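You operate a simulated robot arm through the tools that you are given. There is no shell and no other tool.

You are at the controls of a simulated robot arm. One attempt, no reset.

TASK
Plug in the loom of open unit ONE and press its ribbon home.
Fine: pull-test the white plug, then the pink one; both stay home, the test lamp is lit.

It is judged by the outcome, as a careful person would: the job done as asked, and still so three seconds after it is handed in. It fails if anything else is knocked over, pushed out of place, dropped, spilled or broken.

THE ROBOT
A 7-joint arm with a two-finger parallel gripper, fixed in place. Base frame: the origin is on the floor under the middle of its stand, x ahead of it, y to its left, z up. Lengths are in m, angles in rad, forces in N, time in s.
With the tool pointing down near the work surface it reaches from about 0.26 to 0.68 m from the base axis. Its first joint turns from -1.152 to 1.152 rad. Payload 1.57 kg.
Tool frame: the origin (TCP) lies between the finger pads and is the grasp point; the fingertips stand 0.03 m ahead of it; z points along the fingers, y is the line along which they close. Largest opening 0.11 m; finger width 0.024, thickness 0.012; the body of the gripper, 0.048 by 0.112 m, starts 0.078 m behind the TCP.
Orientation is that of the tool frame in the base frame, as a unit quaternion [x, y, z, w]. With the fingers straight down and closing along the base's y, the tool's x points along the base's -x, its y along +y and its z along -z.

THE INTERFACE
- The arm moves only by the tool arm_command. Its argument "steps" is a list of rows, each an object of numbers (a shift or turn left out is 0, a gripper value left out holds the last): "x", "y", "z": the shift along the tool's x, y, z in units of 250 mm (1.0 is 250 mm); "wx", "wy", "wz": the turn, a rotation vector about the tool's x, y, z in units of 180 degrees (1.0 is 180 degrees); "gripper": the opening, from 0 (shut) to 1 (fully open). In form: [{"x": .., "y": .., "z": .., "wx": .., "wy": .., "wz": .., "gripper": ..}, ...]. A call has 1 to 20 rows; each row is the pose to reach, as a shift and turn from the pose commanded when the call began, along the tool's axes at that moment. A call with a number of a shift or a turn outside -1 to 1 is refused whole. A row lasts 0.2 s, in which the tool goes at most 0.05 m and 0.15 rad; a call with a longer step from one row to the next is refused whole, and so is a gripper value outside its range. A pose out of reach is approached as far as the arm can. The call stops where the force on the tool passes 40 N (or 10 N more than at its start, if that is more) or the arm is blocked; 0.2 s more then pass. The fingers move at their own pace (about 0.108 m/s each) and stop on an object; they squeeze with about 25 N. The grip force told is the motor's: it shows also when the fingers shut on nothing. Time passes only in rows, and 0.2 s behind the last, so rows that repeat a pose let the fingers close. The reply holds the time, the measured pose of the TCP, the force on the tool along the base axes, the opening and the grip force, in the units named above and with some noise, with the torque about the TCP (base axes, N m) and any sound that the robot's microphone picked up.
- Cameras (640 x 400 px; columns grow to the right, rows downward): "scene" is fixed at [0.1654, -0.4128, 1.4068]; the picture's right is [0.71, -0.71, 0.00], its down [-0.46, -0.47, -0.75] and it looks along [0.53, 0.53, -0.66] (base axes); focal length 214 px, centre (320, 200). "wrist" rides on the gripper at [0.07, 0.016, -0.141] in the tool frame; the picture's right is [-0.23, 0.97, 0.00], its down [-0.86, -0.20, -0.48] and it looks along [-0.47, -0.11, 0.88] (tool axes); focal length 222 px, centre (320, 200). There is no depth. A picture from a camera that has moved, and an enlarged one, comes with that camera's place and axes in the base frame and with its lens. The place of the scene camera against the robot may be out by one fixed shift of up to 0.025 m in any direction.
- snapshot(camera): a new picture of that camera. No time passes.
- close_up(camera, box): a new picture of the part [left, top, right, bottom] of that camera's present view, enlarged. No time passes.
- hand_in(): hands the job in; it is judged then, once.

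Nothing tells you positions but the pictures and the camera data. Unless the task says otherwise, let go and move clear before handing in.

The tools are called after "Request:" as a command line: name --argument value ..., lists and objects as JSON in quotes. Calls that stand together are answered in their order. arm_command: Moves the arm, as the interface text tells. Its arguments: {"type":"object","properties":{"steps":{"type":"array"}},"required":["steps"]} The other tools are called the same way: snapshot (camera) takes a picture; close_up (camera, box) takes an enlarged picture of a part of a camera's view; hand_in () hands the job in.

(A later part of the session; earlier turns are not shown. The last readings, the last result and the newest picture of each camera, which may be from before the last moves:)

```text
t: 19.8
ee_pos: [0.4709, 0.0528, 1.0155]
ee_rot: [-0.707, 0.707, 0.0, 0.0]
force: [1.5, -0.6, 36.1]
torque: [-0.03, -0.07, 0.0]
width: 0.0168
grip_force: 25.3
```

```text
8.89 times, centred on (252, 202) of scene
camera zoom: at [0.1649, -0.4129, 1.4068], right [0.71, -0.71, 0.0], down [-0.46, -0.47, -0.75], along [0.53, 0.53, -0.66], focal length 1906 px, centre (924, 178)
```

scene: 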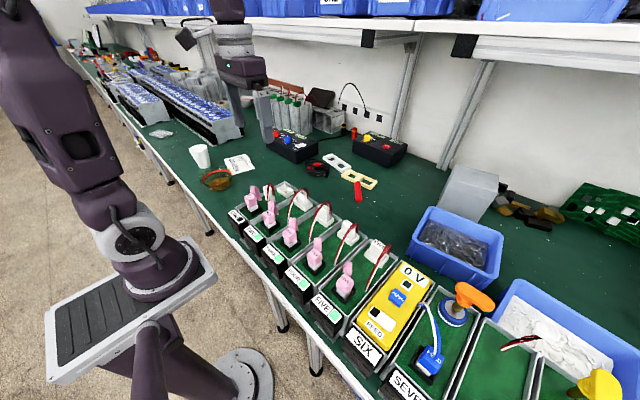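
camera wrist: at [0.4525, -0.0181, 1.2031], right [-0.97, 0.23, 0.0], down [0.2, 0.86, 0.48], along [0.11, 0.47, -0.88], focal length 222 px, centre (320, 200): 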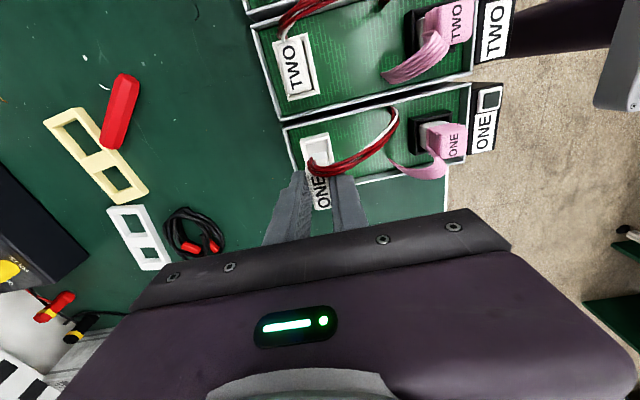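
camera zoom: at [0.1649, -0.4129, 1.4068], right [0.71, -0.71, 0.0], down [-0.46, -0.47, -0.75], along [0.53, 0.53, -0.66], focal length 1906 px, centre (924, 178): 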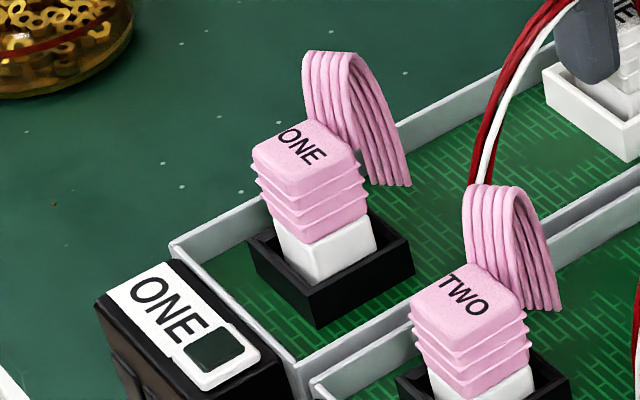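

The camera view shows the plug slid up about 3 mm in the fingers. So it has met a firm stop at nearly TWO's depth, still without a click. I'll let go, rise clear and check it before pressing from above with closed fingertips.

Request:
arm_command --steps '[{"z": -0.008, "gripper": 0.17}, {"z": -0.008, "gripper": 0.3}, {"z": -0.008, "gripper": 0.3}, {"z": -0.05}, {"z": -0.1}, {"z": -0.16}, {"z": -0.16}]'

Request:
close_up --camera "wrist" --box '[240, 90, 400, 220]'

Request:
close_up --camera "scene" --box '[276, 172, 300, 196]'

Request:
close_up --camera "scene" --box '[222, 170, 322, 235]'

```text
t: 21.4
ee_pos: [0.4702, 0.0533, 1.0567]
ee_rot: [0.707, -0.707, 0.001, 0.0]
force: [0.1, 0.2, -0.5]
torque: [0.0, -0.01, 0.0]
width: 0.033
grip_force: 0.0
```

```text
3.08 times, centred on (320, 155) of wrist
camera zoom: at [0.4554, -0.0183, 1.1986], right [-0.97, 0.23, 0.0], down [0.2, 0.86, 0.48], along [0.11, 0.47, -0.88], focal length 684 px, centre (320, 338)
```

zoom: 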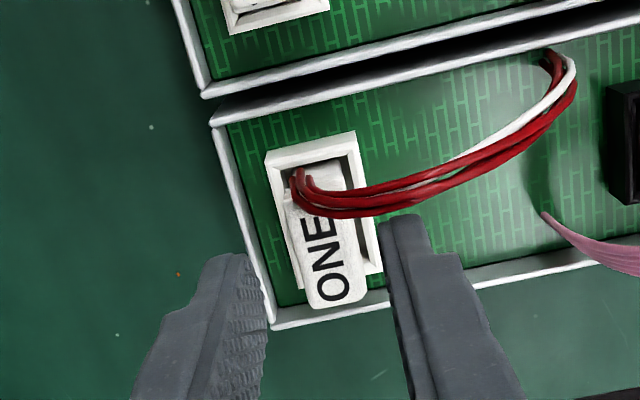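

```text
16.00 times, centred on (288, 184) of scene
camera zoom: at [0.1654, -0.4128, 1.4068], right [0.71, -0.71, 0.0], down [-0.46, -0.47, -0.75], along [0.53, 0.53, -0.66], focal length 3432 px, centre (832, 456)
```

zoom: 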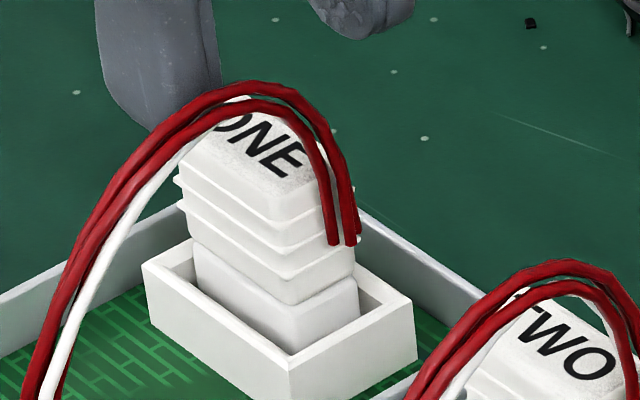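

```text
6.15 times, centred on (272, 202) of scene
camera zoom: at [0.1654, -0.4128, 1.4068], right [0.71, -0.71, 0.0], down [-0.46, -0.47, -0.75], along [0.53, 0.53, -0.66], focal length 1320 px, centre (615, 185)
```

zoom: 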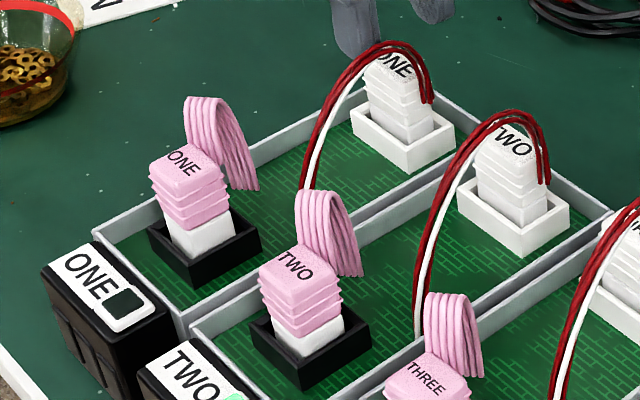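

The white plug sits upright in its socket and looks 1–2 mm higher than TWO's. I'll close the fingers, centre them over its top (clear of the wires on the -y side) and press down gently.

Request:
arm_command --steps '[{"x": -0.008, "y": -0.002, "gripper": 0}, {"x": -0.016, "y": -0.002, "gripper": 0}, {"x": -0.016, "y": -0.002, "z": 0.02}, {"x": -0.016, "y": -0.002, "z": 0.04}, {"x": -0.016, "y": -0.002, "z": 0.05}, {"x": -0.016, "y": -0.002, "z": 0.05}]'

Request:
close_up --camera "wrist" --box '[240, 90, 400, 220]'

Request:
close_up --camera "scene" --box '[266, 160, 306, 190]'

```text
t: 22.8
ee_pos: [0.4699, 0.0556, 1.0432]
ee_rot: [-0.707, 0.708, 0.0, 0.0]
force: [-1.4, 0.3, -0.5]
torque: [-0.03, 0.03, 0.01]
width: 0.0002
grip_force: 21.5
```

```text
3.08 times, centred on (320, 155) of wrist
camera zoom: at [0.4552, -0.0144, 1.1861], right [-0.97, 0.23, 0.0], down [0.2, 0.86, 0.48], along [0.11, 0.47, -0.88], focal length 684 px, centre (320, 338)
```

zoom: 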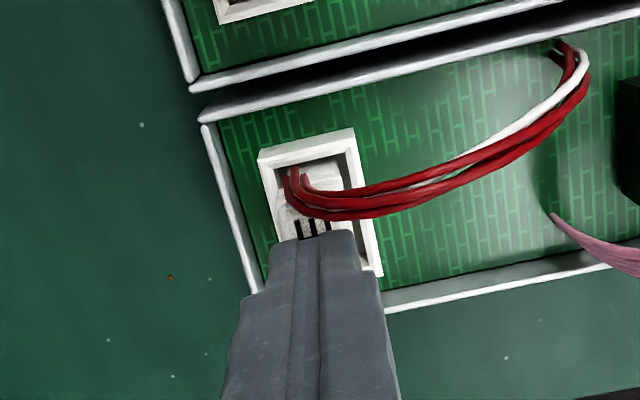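

```text
13.33 times, centred on (286, 175) of scene
camera zoom: at [0.1654, -0.4128, 1.4068], right [0.71, -0.71, 0.0], down [-0.46, -0.47, -0.75], along [0.53, 0.53, -0.66], focal length 2860 px, centre (773, 533)
```

zoom: 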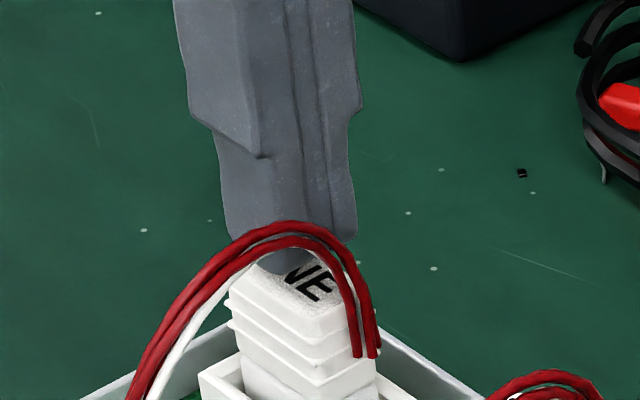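

The fingertips are centred over the plug's top and behind the wires. I'll press down in 1 mm rows; the force limit will stop the call.

Request:
arm_command --steps '[{"z": 0.004}, {"z": 0.008}, {"z": 0.012}, {"z": 0.016}, {"z": 0.02}, {"z": 0.024}, {"z": 0.028}, {"z": 0.032}]'

Request:
close_up --camera "scene" --box '[266, 168, 306, 198]'

```text
t: 24.7
ee_pos: [0.4713, 0.0557, 1.0385]
ee_rot: [0.708, -0.706, 0.002, -0.002]
force: [-2.2, 0.1, 12.0]
torque: [-0.01, 0.12, 0.01]
width: 0.0001
grip_force: 21.5
stopped in row 8: the force on the tool passed its limit at 43 N (the readings are from after the stop); the commanded pose is now the measured one
```

```text
13.33 times, centred on (286, 183) of scene
camera zoom: at [0.1651, -0.4129, 1.4068], right [0.71, -0.71, 0.0], down [-0.46, -0.47, -0.75], along [0.53, 0.53, -0.66], focal length 2860 px, centre (773, 427)
```

zoom: 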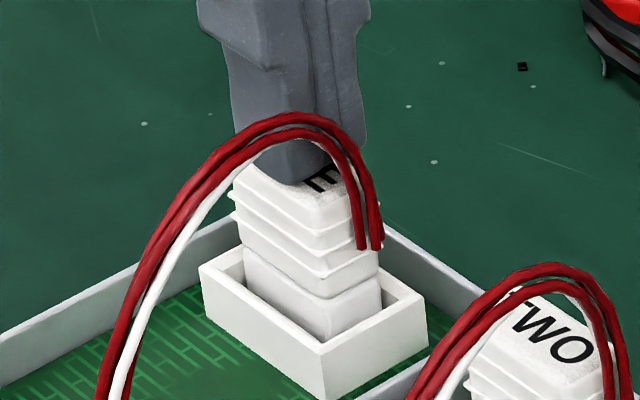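

Contact at 43 N with the plug's top at about z = 1.0085 and no click. I'll compare depth with TWO at the same zoom before pressing harder.

Request:
close_up --camera "scene" --box '[288, 178, 328, 208]'

Request:
close_up --camera "scene" --box '[280, 184, 300, 199]'

Request:
close_up --camera "scene" --box '[300, 194, 320, 209]'

Request:
close_up --camera "scene" --box '[320, 206, 340, 221]'

```text
13.33 times, centred on (308, 193) of scene
camera zoom: at [0.1651, -0.4129, 1.4068], right [0.71, -0.71, 0.0], down [-0.46, -0.47, -0.75], along [0.53, 0.53, -0.66], focal length 2860 px, centre (480, 293)
```

zoom: 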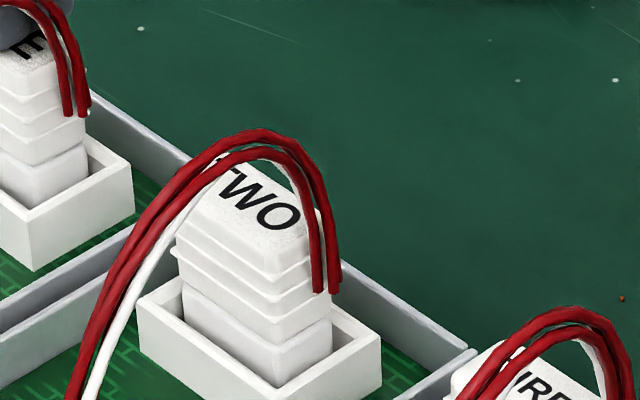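

```text
16.00 times, centred on (290, 192) of scene
camera zoom: at [0.1651, -0.4129, 1.4068], right [0.71, -0.71, 0.0], down [-0.46, -0.47, -0.75], along [0.53, 0.53, -0.66], focal length 3432 px, centre (800, 336)
```

zoom: 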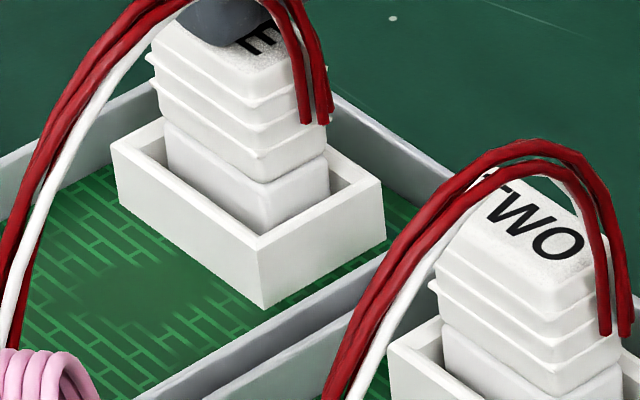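

```text
16.00 times, centred on (310, 202) of scene
camera zoom: at [0.1651, -0.4129, 1.4068], right [0.71, -0.71, 0.0], down [-0.46, -0.47, -0.75], along [0.53, 0.53, -0.66], focal length 3432 px, centre (480, 176)
```

zoom: 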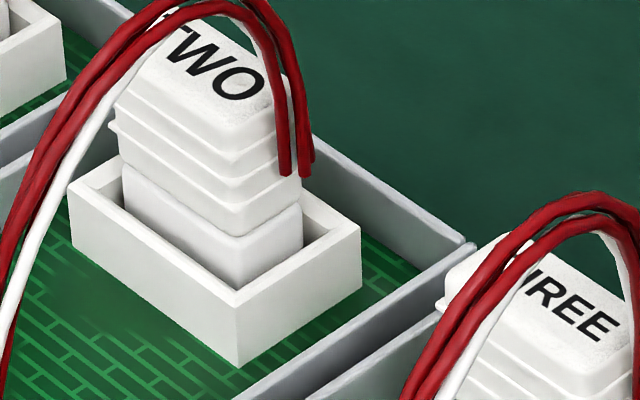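

```text
16.00 times, centred on (330, 214) of scene
camera zoom: at [0.1651, -0.4129, 1.4068], right [0.71, -0.71, 0.0], down [-0.46, -0.47, -0.75], along [0.53, 0.53, -0.66], focal length 3432 px, centre (160, -16)
```

zoom: 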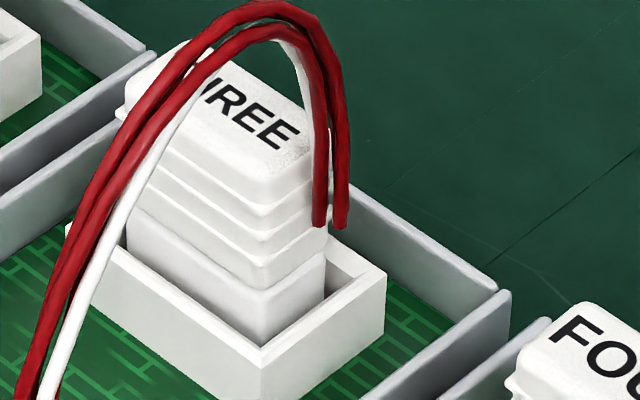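

By comparison with TWO and THREE, plug ONE looks 1–3 mm high, possibly sitting off-centre on the gold contact. I'll rise and put the wrist camera straight above the socket to measure the offset without parallax.

Request:
arm_command --steps '[{"z": -0.06}, {"z": -0.16}, {"x": -0.07, "y": -0.02, "z": -0.246}, {"x": -0.14, "y": -0.04, "z": -0.246}, {"x": -0.21, "y": -0.06, "z": -0.246}, {"x": -0.28, "y": -0.06, "z": -0.246}, {"x": -0.28, "y": -0.06, "z": -0.246}]'

Request:
snapshot --camera "wrist"

Request:
close_up --camera "wrist" --box '[290, 55, 350, 100]'

```text
t: 26.3
ee_pos: [0.4869, 0.126, 1.0984]
ee_rot: [-0.707, 0.707, -0.002, 0.002]
force: [-0.9, 0.2, -0.3]
torque: [0.01, -0.03, 0.01]
width: 0.0003
grip_force: 21.3
```

```text
taken
camera wrist: at [0.4708, 0.0557, 1.2416], right [-0.97, 0.23, -0.01], down [0.2, 0.86, 0.48], along [0.11, 0.47, -0.88], focal length 222 px, centre (320, 200)
```

wrist: 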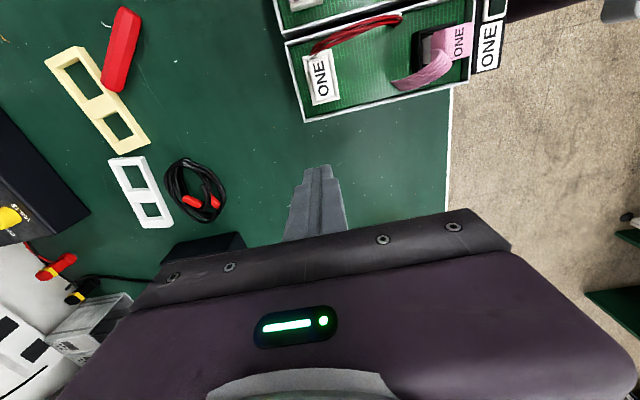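

```text
8.89 times, centred on (320, 78) of wrist
camera zoom: at [0.4708, 0.0557, 1.2416], right [-0.97, 0.23, -0.01], down [0.2, 0.86, 0.48], along [0.11, 0.47, -0.88], focal length 1974 px, centre (320, 1289)
```

zoom: 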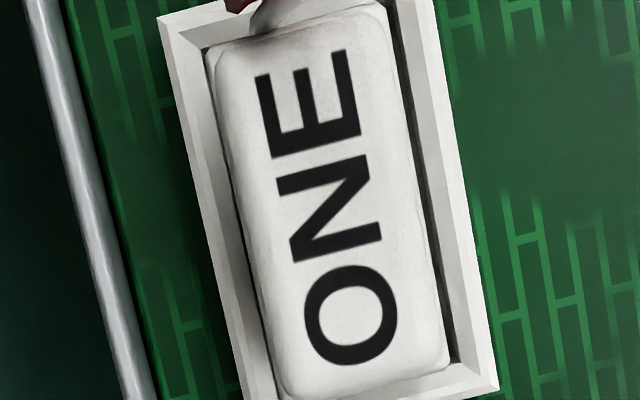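

This is a straight-down view. I'll take a slightly wider crop, then the same view over TWO for comparison.

Request:
close_up --camera "wrist" --box '[280, 45, 360, 110]'

Request:
arm_command --steps '[{"x": 0.08}, {"x": 0.16}, {"x": 0.24}, {"x": 0.32}, {"x": 0.352}, {"x": 0.352}]'

Request:
close_up --camera "wrist" --box '[280, 45, 360, 110]'

```text
6.15 times, centred on (320, 78) of wrist
camera zoom: at [0.4708, 0.0557, 1.2416], right [-0.97, 0.23, -0.01], down [0.2, 0.86, 0.48], along [0.11, 0.47, -0.88], focal length 1367 px, centre (320, 954)
```

zoom: 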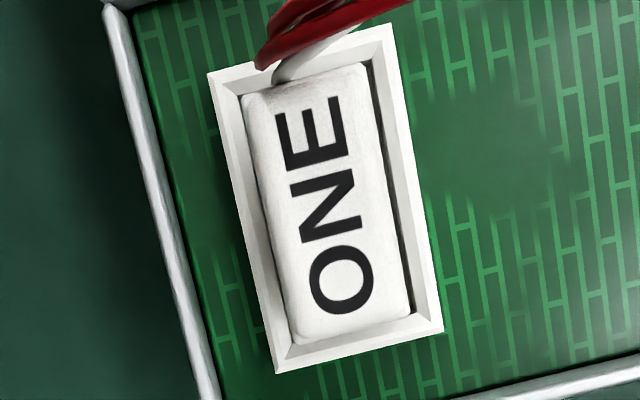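

```text
t: 27.7
ee_pos: [0.4862, 0.0403, 1.0994]
ee_rot: [0.707, -0.707, 0.002, -0.003]
force: [-0.1, -0.2, -0.7]
torque: [0.0, -0.03, -0.01]
width: 0.0003
grip_force: 21.1
```

```text
6.15 times, centred on (320, 78) of wrist
camera zoom: at [0.47, -0.0315, 1.2424], right [-0.97, 0.23, -0.01], down [0.2, 0.86, 0.48], along [0.11, 0.47, -0.88], focal length 1367 px, centre (320, 954)
```

zoom: 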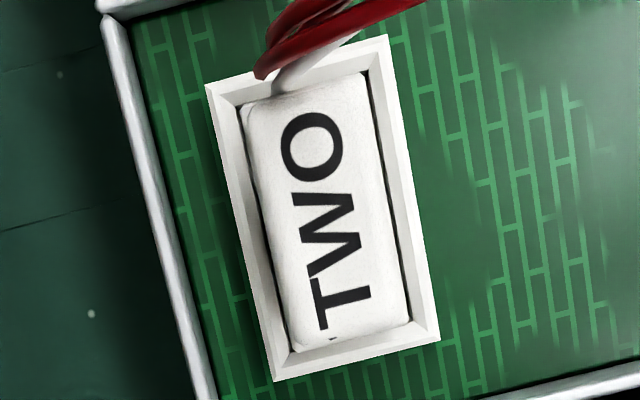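

From straight above, ONE and TWO sit the same in their sockets within about 0.5 mm, so the lateral fit is right. I'll recheck the depth from the scene camera with the tool out of the way.

Request:
close_up --camera "scene" --box '[280, 184, 300, 199]'

Request:
close_up --camera "scene" --box '[300, 194, 320, 209]'

Request:
close_up --camera "scene" --box '[225, 180, 285, 225]'

```text
16.00 times, centred on (290, 192) of scene
camera zoom: at [0.1654, -0.4128, 1.4068], right [0.71, -0.71, 0.0], down [-0.46, -0.47, -0.75], along [0.53, 0.53, -0.66], focal length 3432 px, centre (800, 336)
```

zoom: 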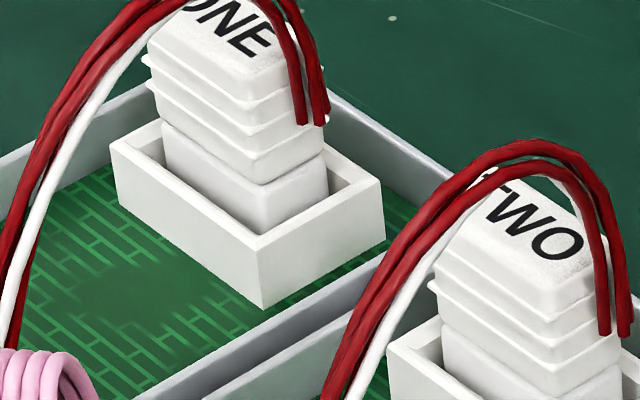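

```text
16.00 times, centred on (310, 202) of scene
camera zoom: at [0.1654, -0.4128, 1.4068], right [0.71, -0.71, 0.0], down [-0.46, -0.47, -0.75], along [0.53, 0.53, -0.66], focal length 3432 px, centre (480, 176)
```

zoom: 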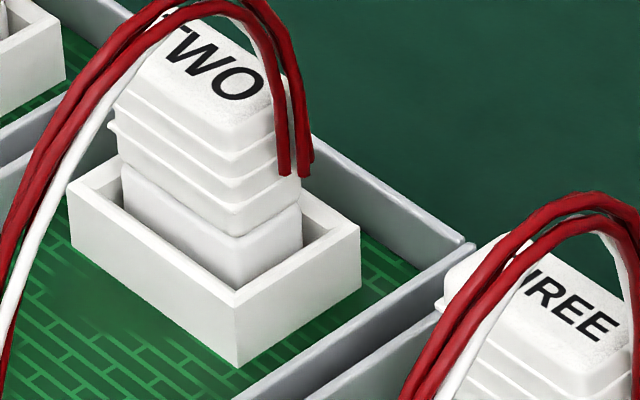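

```text
8.89 times, centred on (255, 202) of scene
camera zoom: at [0.1654, -0.4128, 1.4068], right [0.71, -0.71, 0.0], down [-0.46, -0.47, -0.75], along [0.53, 0.53, -0.66], focal length 1906 px, centre (898, 178)
```

zoom: 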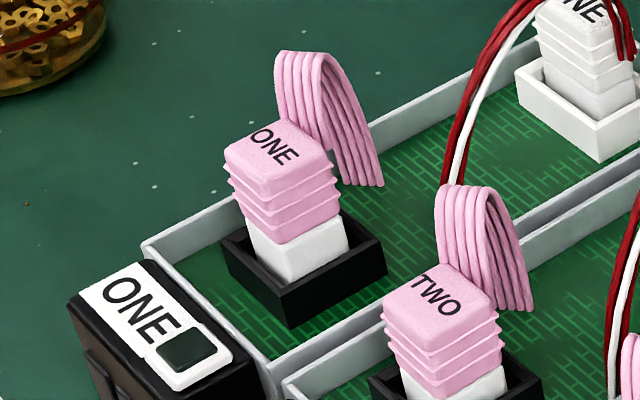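

White ONE is within about 0.6 mm of TWO's depth. I'll compare the pink plugs the same way.

Request:
close_up --camera "scene" --box '[236, 190, 266, 212]'

Request:
close_up --camera "scene" --box '[256, 203, 286, 225]'

Request:
close_up --camera "scene" --box '[276, 220, 306, 242]'

Request:
snapshot --camera "wrist"

```text
16.00 times, centred on (251, 201) of scene
camera zoom: at [0.1654, -0.4128, 1.4068], right [0.71, -0.71, 0.0], down [-0.46, -0.47, -0.75], along [0.53, 0.53, -0.66], focal length 3432 px, centre (1424, 184)
```

zoom: 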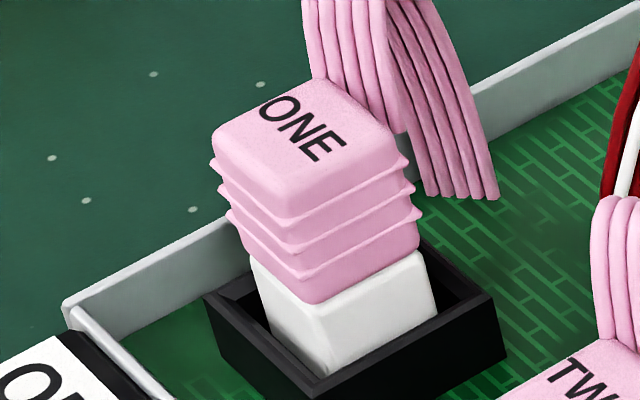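

```text
16.00 times, centred on (271, 214) of scene
camera zoom: at [0.1654, -0.4128, 1.4068], right [0.71, -0.71, 0.0], down [-0.46, -0.47, -0.75], along [0.53, 0.53, -0.66], focal length 3432 px, centre (1104, -24)
```

zoom: 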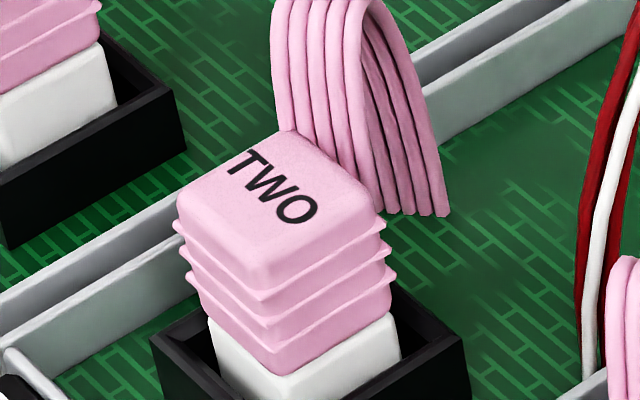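

```text
16.00 times, centred on (291, 231) of scene
camera zoom: at [0.1654, -0.4128, 1.4068], right [0.71, -0.71, 0.0], down [-0.46, -0.47, -0.75], along [0.53, 0.53, -0.66], focal length 3432 px, centre (784, -296)
```

zoom: 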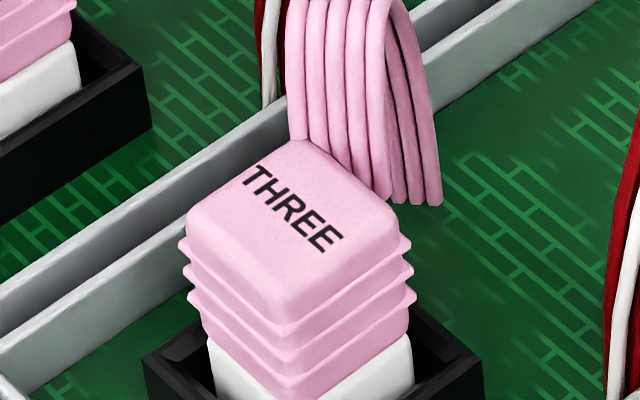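

```text
taken
camera wrist: at [0.47, -0.0315, 1.2424], right [-0.97, 0.23, -0.01], down [0.2, 0.86, 0.48], along [0.11, 0.47, -0.88], focal length 222 px, centre (320, 200)
```

wrist: 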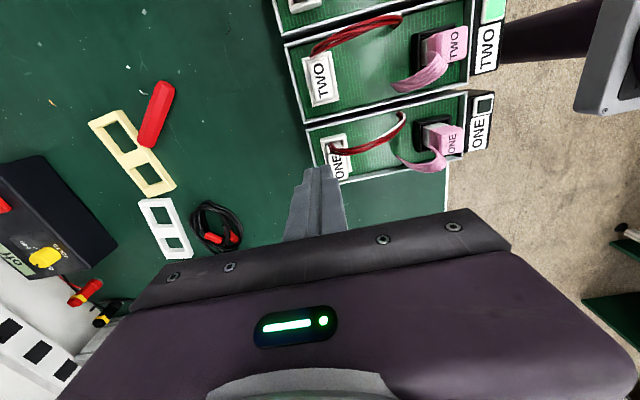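

The pink plug of ONE stands about 4–5 mm higher than TWO's, so it does need pressing home. White ONE is within about 1 mm. I'll press the pink plug first, since its behaviour and the lamp will tell whether the white is fully latched. Next I'll move above it.

Request:
arm_command --steps '[{"x": -0.01, "y": 0.1}, {"x": -0.02, "y": 0.2}, {"x": -0.03, "y": 0.3}, {"x": -0.04, "y": 0.4}, {"x": -0.05, "y": 0.48}, {"x": -0.06, "y": 0.54}, {"x": -0.06, "y": 0.54, "z": 0.07}, {"x": -0.06, "y": 0.54, "z": 0.12}, {"x": -0.06, "y": 0.54, "z": 0.12}]'

Request:
close_up --camera "wrist" --box '[240, 90, 400, 220]'

Request:
close_up --camera "scene" --box '[226, 165, 276, 210]'

```text
t: 29.7
ee_pos: [0.3513, 0.0532, 1.0676]
ee_rot: [0.707, -0.707, 0.002, -0.002]
force: [0.7, -0.4, -0.8]
torque: [-0.01, -0.02, 0.0]
width: 0.0001
grip_force: 21.2
```

```text
3.08 times, centred on (320, 155) of wrist
camera zoom: at [0.3347, -0.018, 1.2102], right [-0.97, 0.23, -0.01], down [0.2, 0.86, 0.48], along [0.11, 0.47, -0.88], focal length 684 px, centre (320, 338)
```

zoom: 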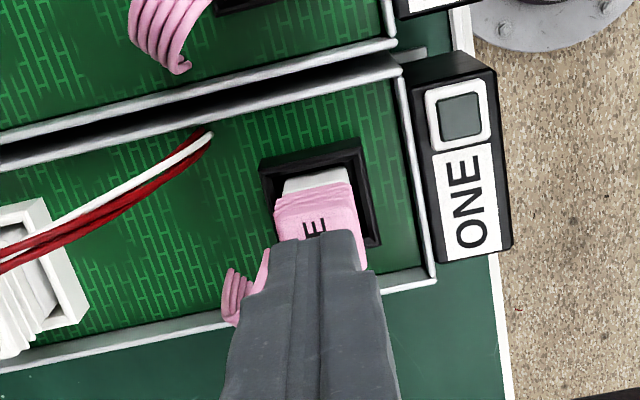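

```text
8.89 times, centred on (251, 188) of scene
camera zoom: at [0.1654, -0.4128, 1.4068], right [0.71, -0.71, 0.0], down [-0.46, -0.47, -0.75], along [0.53, 0.53, -0.66], focal length 1906 px, centre (933, 311)
```

zoom: 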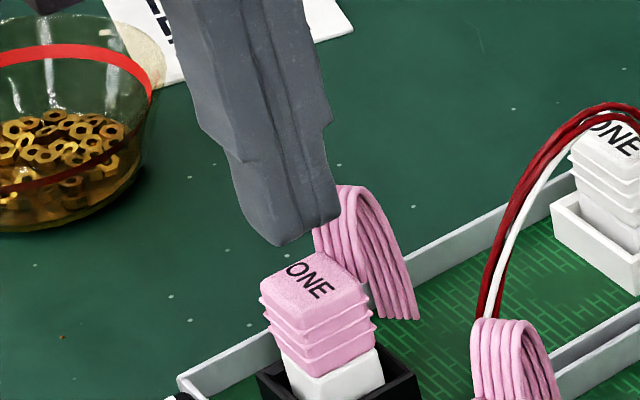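

The closed tips are over the pink plug's top. I'll trim 2 mm toward -x to stay off the ribbon, then press down in 1 mm rows.

Request:
arm_command --steps '[{"x": -0.006, "y": 0.008, "z": 0.03}, {"x": -0.006, "y": 0.008, "z": 0.06}, {"x": -0.006, "y": 0.008, "z": 0.07}, {"x": -0.006, "y": 0.008, "z": 0.076}, {"x": -0.006, "y": 0.008, "z": 0.08}, {"x": -0.006, "y": 0.008, "z": 0.084}, {"x": -0.006, "y": 0.008, "z": 0.088}, {"x": -0.006, "y": 0.008, "z": 0.092}, {"x": -0.006, "y": 0.008, "z": 0.096}]'

Request:
close_up --camera "scene" --box '[226, 175, 276, 220]'

```text
t: 31.7
ee_pos: [0.3496, 0.0548, 1.0436]
ee_rot: [0.708, -0.706, 0.002, -0.001]
force: [-0.2, 0.3, -0.5]
torque: [-0.01, 0.01, 0.01]
width: 0.0
grip_force: 21.7
```

```text
8.89 times, centred on (251, 198) of scene
camera zoom: at [0.1654, -0.4128, 1.4068], right [0.71, -0.71, 0.0], down [-0.46, -0.47, -0.75], along [0.53, 0.53, -0.66], focal length 1906 px, centre (933, 222)
```

zoom: 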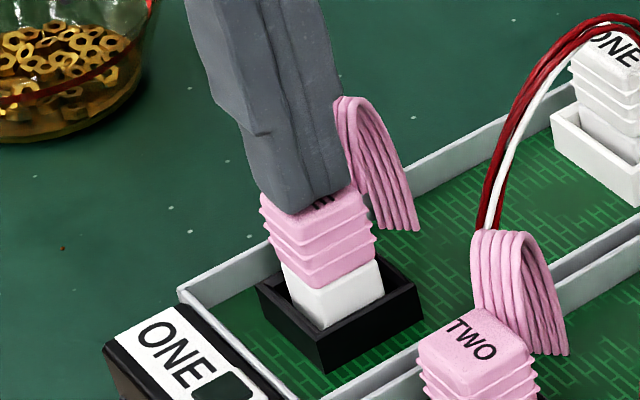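

The tips are just at the pink plug's top with no force yet. I'll continue down in 1 mm rows.

Request:
arm_command --steps '[{"z": 0.004}, {"z": 0.008}, {"z": 0.012}, {"z": 0.016}, {"z": 0.02}, {"z": 0.024}]'

Request:
close_up --camera "scene" --box '[226, 175, 276, 220]'

```text
t: 33.1
ee_pos: [0.3492, 0.0557, 1.0387]
ee_rot: [0.707, -0.707, 0.002, -0.002]
force: [0.3, -0.2, 5.0]
torque: [-0.01, -0.01, -0.01]
width: 0.0
grip_force: 21.1
```

```text
8.89 times, centred on (251, 198) of scene
camera zoom: at [0.1653, -0.4128, 1.4068], right [0.71, -0.71, 0.0], down [-0.46, -0.47, -0.75], along [0.53, 0.53, -0.66], focal length 1906 px, centre (933, 222)
```

zoom: 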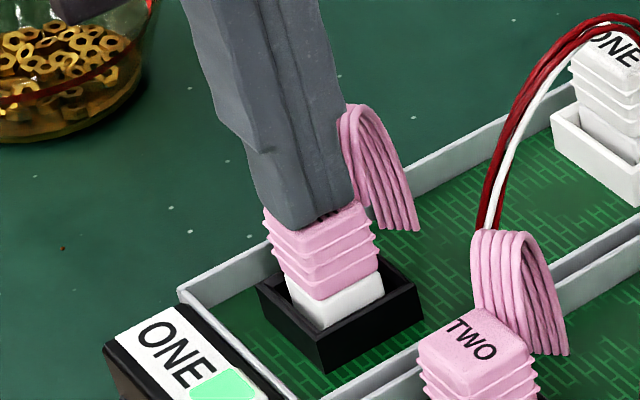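

Unit ONE's lamp has turned green. To be sure the ribbon is fully home, I'll keep pressing until it bottoms out firmly.

Request:
arm_command --steps '[{"z": 0.003}, {"z": 0.006}, {"z": 0.009}, {"z": 0.012}, {"z": 0.012}]'

Request:
close_up --camera "scene" --box '[226, 175, 276, 220]'

```text
t: 33.7
ee_pos: [0.3505, 0.0544, 1.0368]
ee_rot: [0.708, -0.706, 0.003, -0.003]
force: [-3.7, -2.5, 20.7]
torque: [-0.1, 0.16, 0.01]
width: 0.0
grip_force: 21.2
stopped in row 3: the force on the tool passed its limit at 44 N (the readings are from after the stop); the commanded pose is now the measured one
```

```text
8.89 times, centred on (251, 198) of scene
camera zoom: at [0.165, -0.4129, 1.4068], right [0.71, -0.71, 0.0], down [-0.46, -0.47, -0.75], along [0.53, 0.53, -0.66], focal length 1906 px, centre (933, 222)
```

zoom: 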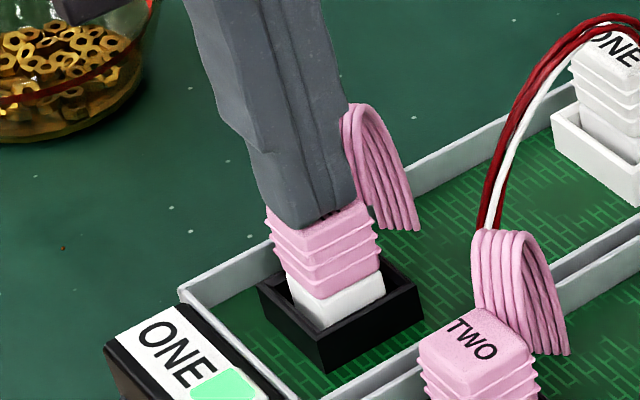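

The pink plug has bottomed at 44 N and the lamp stays green. I'll rise clear and compare heights again before the pull tests.

Request:
arm_command --steps '[{"z": -0.06}, {"z": -0.14}, {"z": -0.22}, {"z": -0.25}, {"z": -0.25}]'

Request:
close_up --camera "scene" --box '[222, 172, 322, 237]'

Request:
close_up --camera "scene" --box '[236, 190, 266, 212]'

```text
t: 34.9
ee_pos: [0.35, 0.0547, 1.0986]
ee_rot: [-0.707, 0.708, -0.004, 0.004]
force: [0.0, 0.1, -0.1]
torque: [-0.01, 0.0, -0.02]
width: 0.0
grip_force: 21.6
```

```text
6.15 times, centred on (272, 204) of scene
camera zoom: at [0.1654, -0.4128, 1.4068], right [0.71, -0.71, 0.0], down [-0.46, -0.47, -0.75], along [0.53, 0.53, -0.66], focal length 1320 px, centre (615, 172)
```

zoom: 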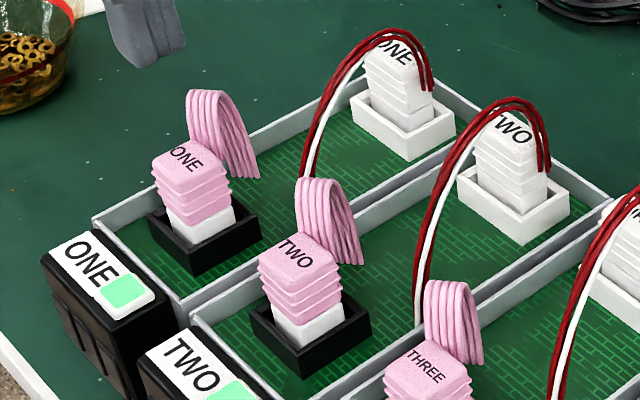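

```text
16.00 times, centred on (251, 201) of scene
camera zoom: at [0.1654, -0.4128, 1.4068], right [0.71, -0.71, 0.0], down [-0.46, -0.47, -0.75], along [0.53, 0.53, -0.66], focal length 3432 px, centre (1424, 184)
```

zoom: 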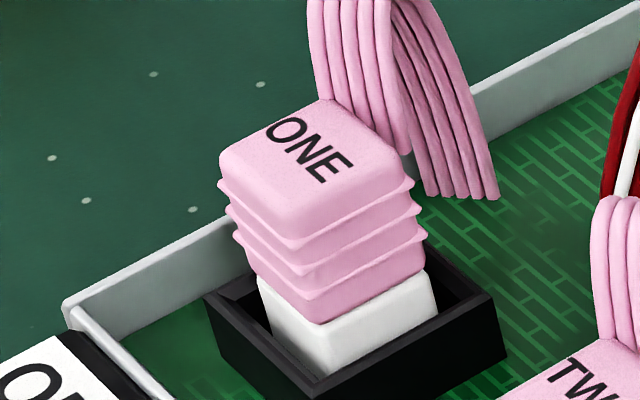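

Both of ONE's plugs now match TWO's height and ONE's lamp is green. Next is the pull test of the white plug. I'll move back over it, open to 33 mm and level the slight tool tilt.

Request:
arm_command --steps '[{"y": -0.1, "wx": -0.001}, {"y": -0.2, "wx": -0.002}, {"y": -0.3, "wx": -0.0034, "gripper": 0.3}, {"y": -0.4, "wx": -0.0034, "gripper": 0.3}, {"y": -0.482, "wx": -0.0034}, {"y": -0.482, "wx": -0.0034, "z": 0.07}, {"y": -0.482, "wx": -0.0034, "z": 0.14}, {"y": -0.482, "wx": -0.0034, "z": 0.16}, {"y": -0.482, "wx": -0.0034, "z": 0.16}]'

Request:
close_up --camera "wrist" --box '[240, 90, 400, 220]'

```text
t: 36.9
ee_pos: [0.4694, 0.0551, 1.0604]
ee_rot: [-0.707, 0.707, 0.001, -0.001]
force: [0.0, -0.7, -0.4]
torque: [0.0, 0.02, 0.01]
width: 0.0329
grip_force: 0.1
```

```text
3.08 times, centred on (320, 155) of wrist
camera zoom: at [0.455, -0.0166, 1.2033], right [-0.97, 0.23, 0.0], down [0.2, 0.86, 0.48], along [0.11, 0.47, -0.88], focal length 684 px, centre (320, 338)
```

zoom: 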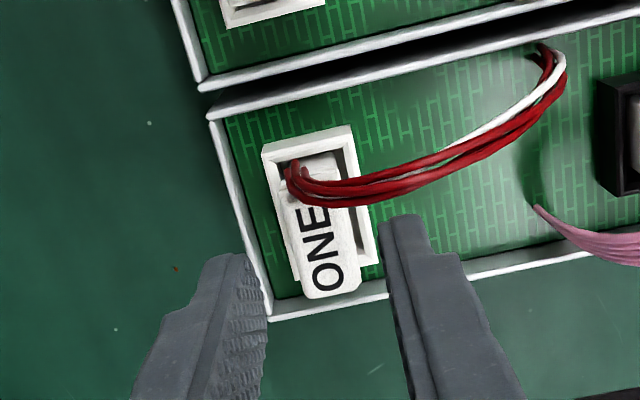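

The fingers straddle the seated white plug. I'll come down 42 mm with the tips ending about 10 mm above the rim, then close gently.

Request:
arm_command --steps '[{"y": -0.004, "z": 0.05}, {"y": -0.004, "z": 0.1}, {"y": -0.004, "z": 0.14}, {"y": -0.004, "z": 0.17}, {"y": -0.004, "z": 0.17}, {"y": -0.004, "z": 0.17, "gripper": 0.1}, {"y": -0.004, "z": 0.17, "gripper": 0.1}, {"y": -0.004, "z": 0.17, "gripper": 0.1}]'

Request:
close_up --camera "wrist" --box '[240, 90, 400, 220]'

Request:
close_up --camera "scene" --box '[222, 160, 322, 225]'

```text
t: 38.7
ee_pos: [0.472, 0.055, 1.018]
ee_rot: [-0.707, 0.707, 0.002, 0.0]
force: [-0.4, -0.1, -0.1]
torque: [0.0, 0.0, -0.04]
width: 0.0171
grip_force: 25.4
```

```text
3.08 times, centred on (320, 155) of wrist
camera zoom: at [0.4562, -0.0157, 1.1614], right [-0.97, 0.23, 0.0], down [0.2, 0.86, 0.48], along [0.11, 0.47, -0.88], focal length 684 px, centre (320, 338)
```

zoom: 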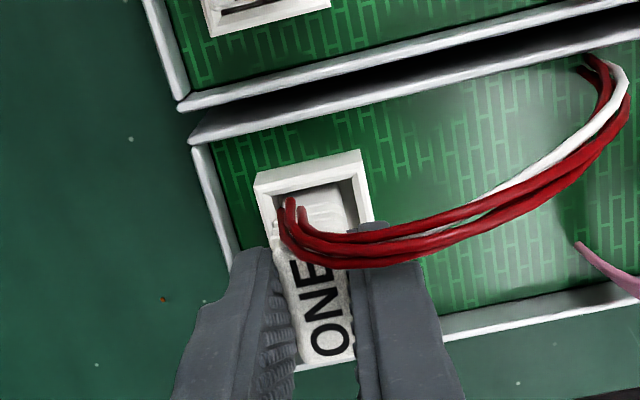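

```text
6.15 times, centred on (272, 192) of scene
camera zoom: at [0.1654, -0.4128, 1.4068], right [0.71, -0.71, 0.0], down [-0.46, -0.47, -0.75], along [0.53, 0.53, -0.66], focal length 1320 px, centre (615, 246)
```

zoom: 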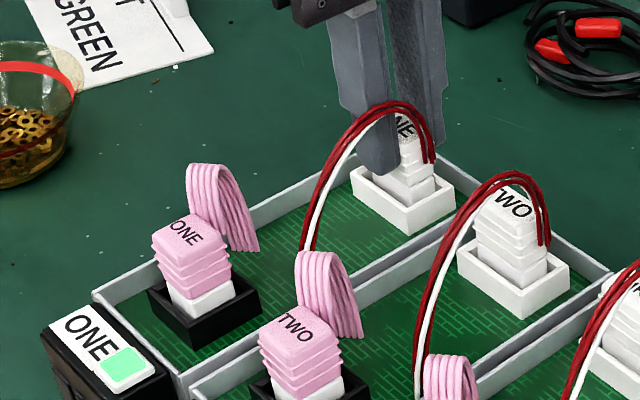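

White plug gripped, lamp green. I'll pull up 0.5 mm first and read the force.

Request:
arm_command --steps '[{"z": -0.001}, {"z": -0.002}, {"z": -0.002}]'

```text
t: 39.5
ee_pos: [0.4709, 0.056, 1.0179]
ee_rot: [-0.707, 0.707, 0.0, -0.001]
force: [-0.5, -0.5, 0.3]
torque: [-0.01, -0.02, 0.01]
width: 0.0169
grip_force: 24.9
```

No load at 0.5 mm, so there is a little play. I'll pull another 1 mm in small rows.

Request:
arm_command --steps '[{"z": -0.001}, {"z": -0.002}, {"z": -0.003}, {"z": -0.004}, {"z": -0.004}]'

Request:
close_up --camera "scene" --box '[222, 160, 322, 225]'

```text
t: 40.7
ee_pos: [0.4712, 0.0543, 1.0176]
ee_rot: [0.708, -0.706, 0.0, 0.001]
force: [0.8, -0.3, -0.4]
torque: [-0.04, 0.03, 0.05]
width: 0.0171
grip_force: 25.1
```

```text
6.15 times, centred on (272, 192) of scene
camera zoom: at [0.1654, -0.4128, 1.4068], right [0.71, -0.71, 0.0], down [-0.46, -0.47, -0.75], along [0.53, 0.53, -0.66], focal length 1320 px, centre (615, 246)
```

zoom: 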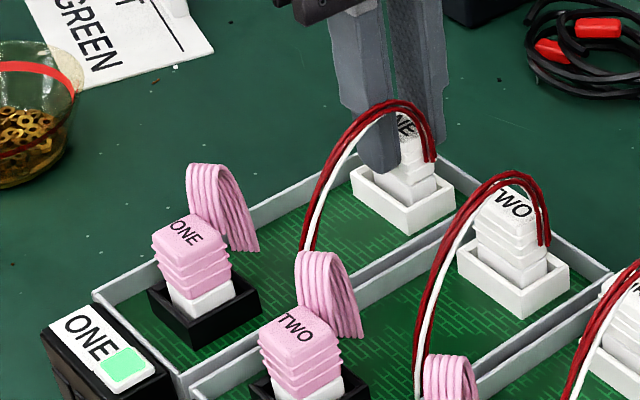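

The reading still shows no load and barely any motion, so the arm likely has a small dead zone. I'll pull another 1.5 mm slowly and watch force and lamp.

Request:
arm_command --steps '[{"z": -0.002}, {"z": -0.004}, {"z": -0.006}, {"z": -0.006}]'

Request:
close_up --camera "scene" --box '[222, 160, 322, 225]'

Request:
close_up --camera "wrist" --box '[240, 90, 400, 220]'

```text
t: 41.7
ee_pos: [0.4712, 0.0549, 1.0204]
ee_rot: [0.707, -0.707, 0.0, 0.001]
force: [-0.2, -0.1, -2.4]
torque: [0.04, -0.02, 0.0]
width: 0.017
grip_force: 24.8
```

```text
6.15 times, centred on (272, 192) of scene
camera zoom: at [0.1654, -0.4128, 1.4068], right [0.71, -0.71, 0.0], down [-0.46, -0.47, -0.75], along [0.53, 0.53, -0.66], focal length 1320 px, centre (615, 246)
```

zoom: 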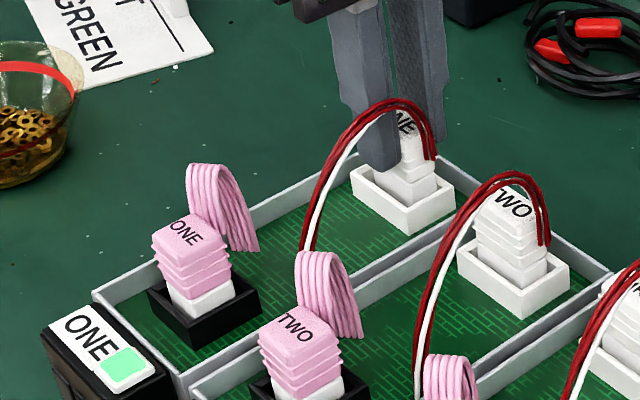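

```text
3.08 times, centred on (320, 155) of wrist
camera zoom: at [0.4568, -0.0162, 1.1636], right [-0.97, 0.23, 0.0], down [0.2, 0.86, 0.48], along [0.11, 0.47, -0.88], focal length 684 px, centre (320, 338)
```

zoom: 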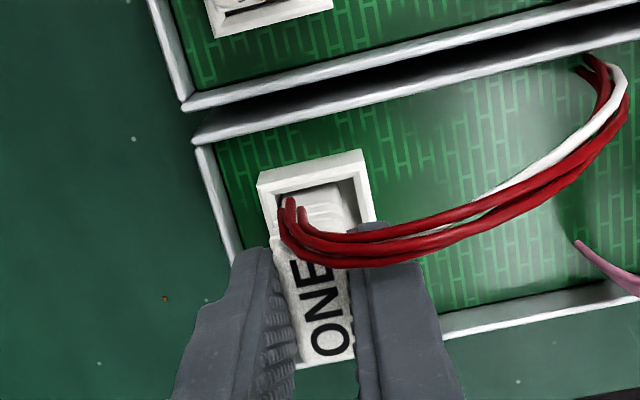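

The load is now 2.4 N downward on the tool, and the plug seems to have risen slightly in the grip picture. I'll check closely whether it moved in its socket.

Request:
close_up --camera "scene" --box '[280, 180, 300, 195]'

Request:
close_up --camera "scene" --box '[280, 184, 300, 199]'

```text
16.00 times, centred on (290, 188) of scene
camera zoom: at [0.1654, -0.4128, 1.4068], right [0.71, -0.71, 0.0], down [-0.46, -0.47, -0.75], along [0.53, 0.53, -0.66], focal length 3432 px, centre (800, 400)
```

zoom: 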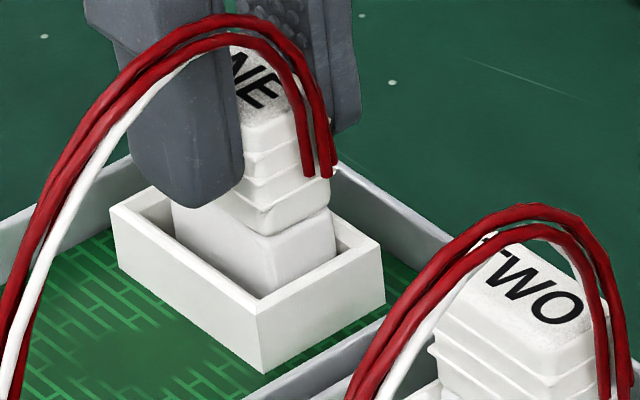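

```text
16.00 times, centred on (290, 192) of scene
camera zoom: at [0.1654, -0.4128, 1.4068], right [0.71, -0.71, 0.0], down [-0.46, -0.47, -0.75], along [0.53, 0.53, -0.66], focal length 3432 px, centre (800, 336)
```

zoom: 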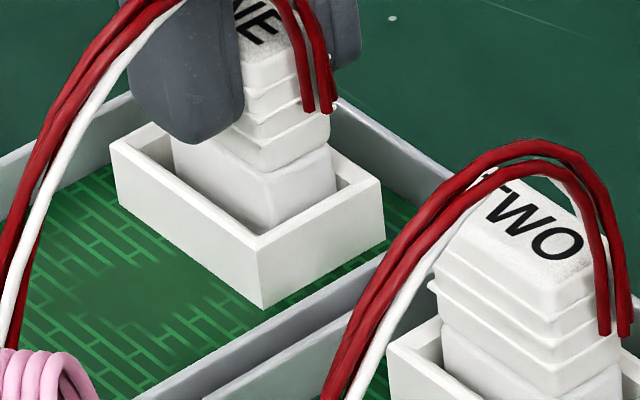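

The white plug came up about 3 mm with only about 2.4 N, so it was not properly latched even though the lamp is green. I'll push it back down while still gripped and watch the force.

Request:
arm_command --steps '[{"z": 0.004}, {"z": 0.008}, {"z": 0.012}, {"z": 0.012}]'

Request:
close_up --camera "scene" --box '[280, 184, 300, 199]'

```text
t: 42.7
ee_pos: [0.4721, 0.0547, 1.019]
ee_rot: [-0.707, 0.707, 0.001, -0.001]
force: [-0.1, 0.3, 4.7]
torque: [0.0, 0.04, 0.03]
width: 0.0166
grip_force: 24.8
```

```text
16.00 times, centred on (290, 192) of scene
camera zoom: at [0.1653, -0.4128, 1.4068], right [0.71, -0.71, 0.0], down [-0.46, -0.47, -0.75], along [0.53, 0.53, -0.66], focal length 3432 px, centre (800, 336)
```

zoom: 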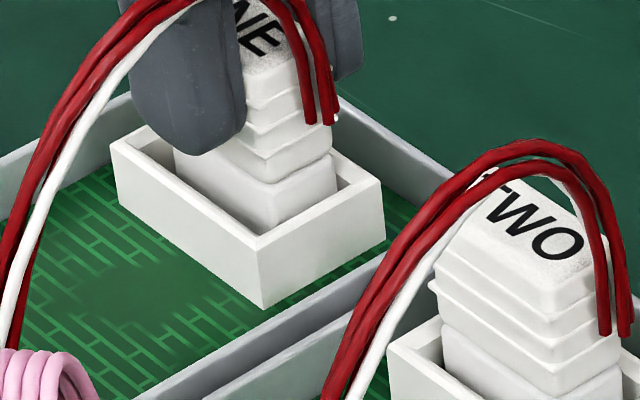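

The plug is back within 0.5 mm of its earlier depth at 4.7 N. I'll push on through the grip, in 0.5 mm rows, to look for the latch.

Request:
arm_command --steps '[{"z": 0.002}, {"z": 0.004}, {"z": 0.006}, {"z": 0.008}, {"z": 0.01}]'

Request:
close_up --camera "scene" --box '[280, 184, 300, 199]'

```text
t: 43.9
ee_pos: [0.4732, 0.0551, 1.0157]
ee_rot: [0.707, -0.707, 0.0, 0.0]
force: [-2.4, 1.9, 35.3]
torque: [0.12, 0.16, -0.02]
width: 0.017
grip_force: 24.3
```

```text
16.00 times, centred on (290, 192) of scene
camera zoom: at [0.1648, -0.4128, 1.4069], right [0.71, -0.71, 0.0], down [-0.46, -0.47, -0.75], along [0.53, 0.53, -0.66], focal length 3432 px, centre (800, 336)
```

zoom: 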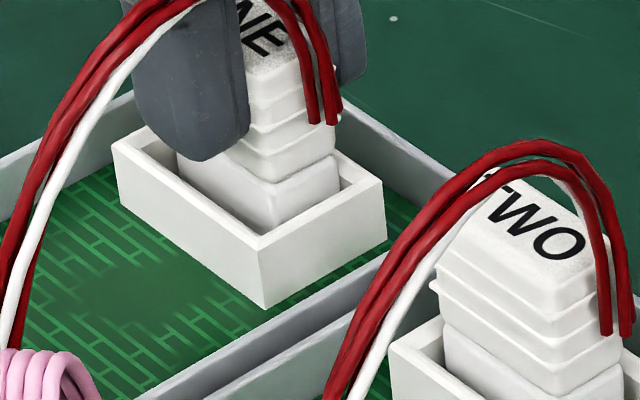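

No click, and by image the plug is at the same bottomed depth as before, so it was at its floor all along. I'll release the push and repeat the pull in small steps, reading the force at each, to see whether a latch catches after some play.

Request:
arm_command --steps '[{"z": -0.004}, {"z": -0.008}, {"z": -0.01}, {"z": -0.01}]'

Request:
arm_command --steps '[{"z": -0.002}, {"z": -0.004}, {"z": -0.004}]'

Request:
arm_command --steps '[{"z": -0.002}, {"z": -0.004}, {"z": -0.004}]'

Request:
close_up --camera "scene" --box '[280, 184, 300, 199]'

```text
t: 44.9
ee_pos: [0.4707, 0.0558, 1.0169]
ee_rot: [-0.707, 0.707, 0.002, -0.001]
force: [0.6, -0.1, 0.0]
torque: [-0.04, -0.02, 0.01]
width: 0.0168
grip_force: 25.4
```

```text
t: 45.7
ee_pos: [0.4709, 0.0556, 1.0195]
ee_rot: [-0.707, 0.708, 0.0, -0.001]
force: [-0.7, 0.0, -1.7]
torque: [-0.01, 0.0, -0.04]
width: 0.0167
grip_force: 25.2
```

```text
t: 46.5
ee_pos: [0.472, 0.0546, 1.0205]
ee_rot: [0.707, -0.707, -0.001, 0.001]
force: [0.1, 0.1, -4.2]
torque: [-0.03, 0.01, 0.03]
width: 0.0165
grip_force: 25.6
```

```text
16.00 times, centred on (290, 192) of scene
camera zoom: at [0.1654, -0.4128, 1.4068], right [0.71, -0.71, 0.0], down [-0.46, -0.47, -0.75], along [0.53, 0.53, -0.66], focal length 3432 px, centre (800, 336)
```

zoom: 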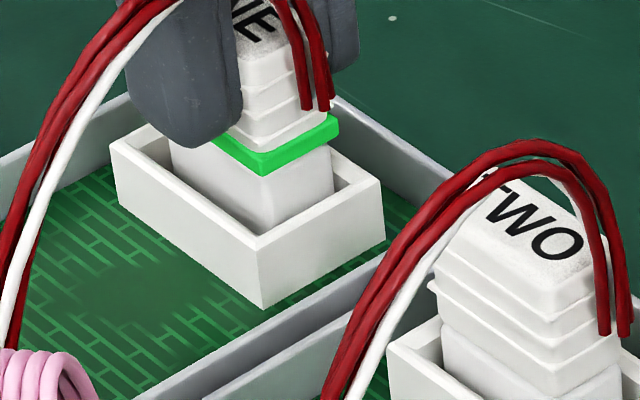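

A green band has appeared on the white plug at a 4.2 N pull. The load rises elastically, so the latch is holding and its pull test has registered. I'll ease the pull off, release and rise clear.

Request:
arm_command --steps '[{"z": 0.003}, {"z": 0.006}, {"z": 0.009}, {"z": 0.009, "gripper": 0.17}, {"z": 0.009, "gripper": 0.3}, {"z": 0.009, "gripper": 0.3}, {"z": -0.06}, {"z": -0.14}, {"z": -0.22}, {"z": -0.3}, {"z": -0.3}]'

Request:
close_up --camera "scene" --box '[222, 170, 322, 235]'

Request:
close_up --camera "scene" --box '[280, 184, 300, 199]'

```text
t: 48.9
ee_pos: [0.4719, 0.0538, 1.0948]
ee_rot: [0.708, -0.706, -0.001, 0.001]
force: [1.1, 0.1, 0.4]
torque: [-0.01, 0.0, 0.01]
width: 0.0328
grip_force: 0.0
```

```text
6.15 times, centred on (272, 202) of scene
camera zoom: at [0.1654, -0.4128, 1.4068], right [0.71, -0.71, 0.0], down [-0.46, -0.47, -0.75], along [0.53, 0.53, -0.66], focal length 1320 px, centre (615, 185)
```

zoom: 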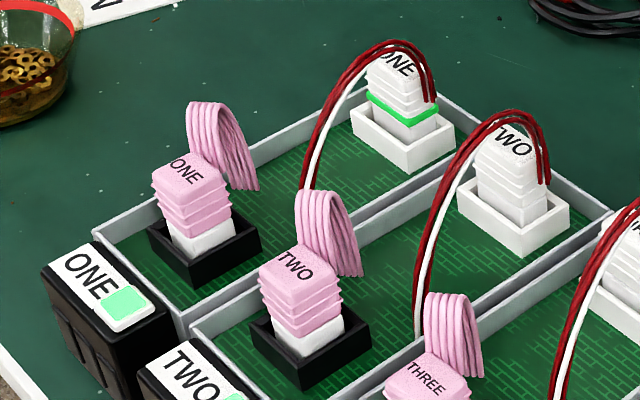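

```text
16.00 times, centred on (290, 192) of scene
camera zoom: at [0.1654, -0.4128, 1.4068], right [0.71, -0.71, 0.0], down [-0.46, -0.47, -0.75], along [0.53, 0.53, -0.66], focal length 3432 px, centre (800, 336)
```

zoom: 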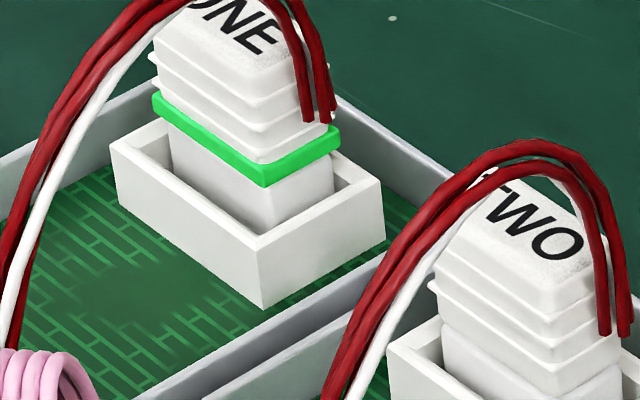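

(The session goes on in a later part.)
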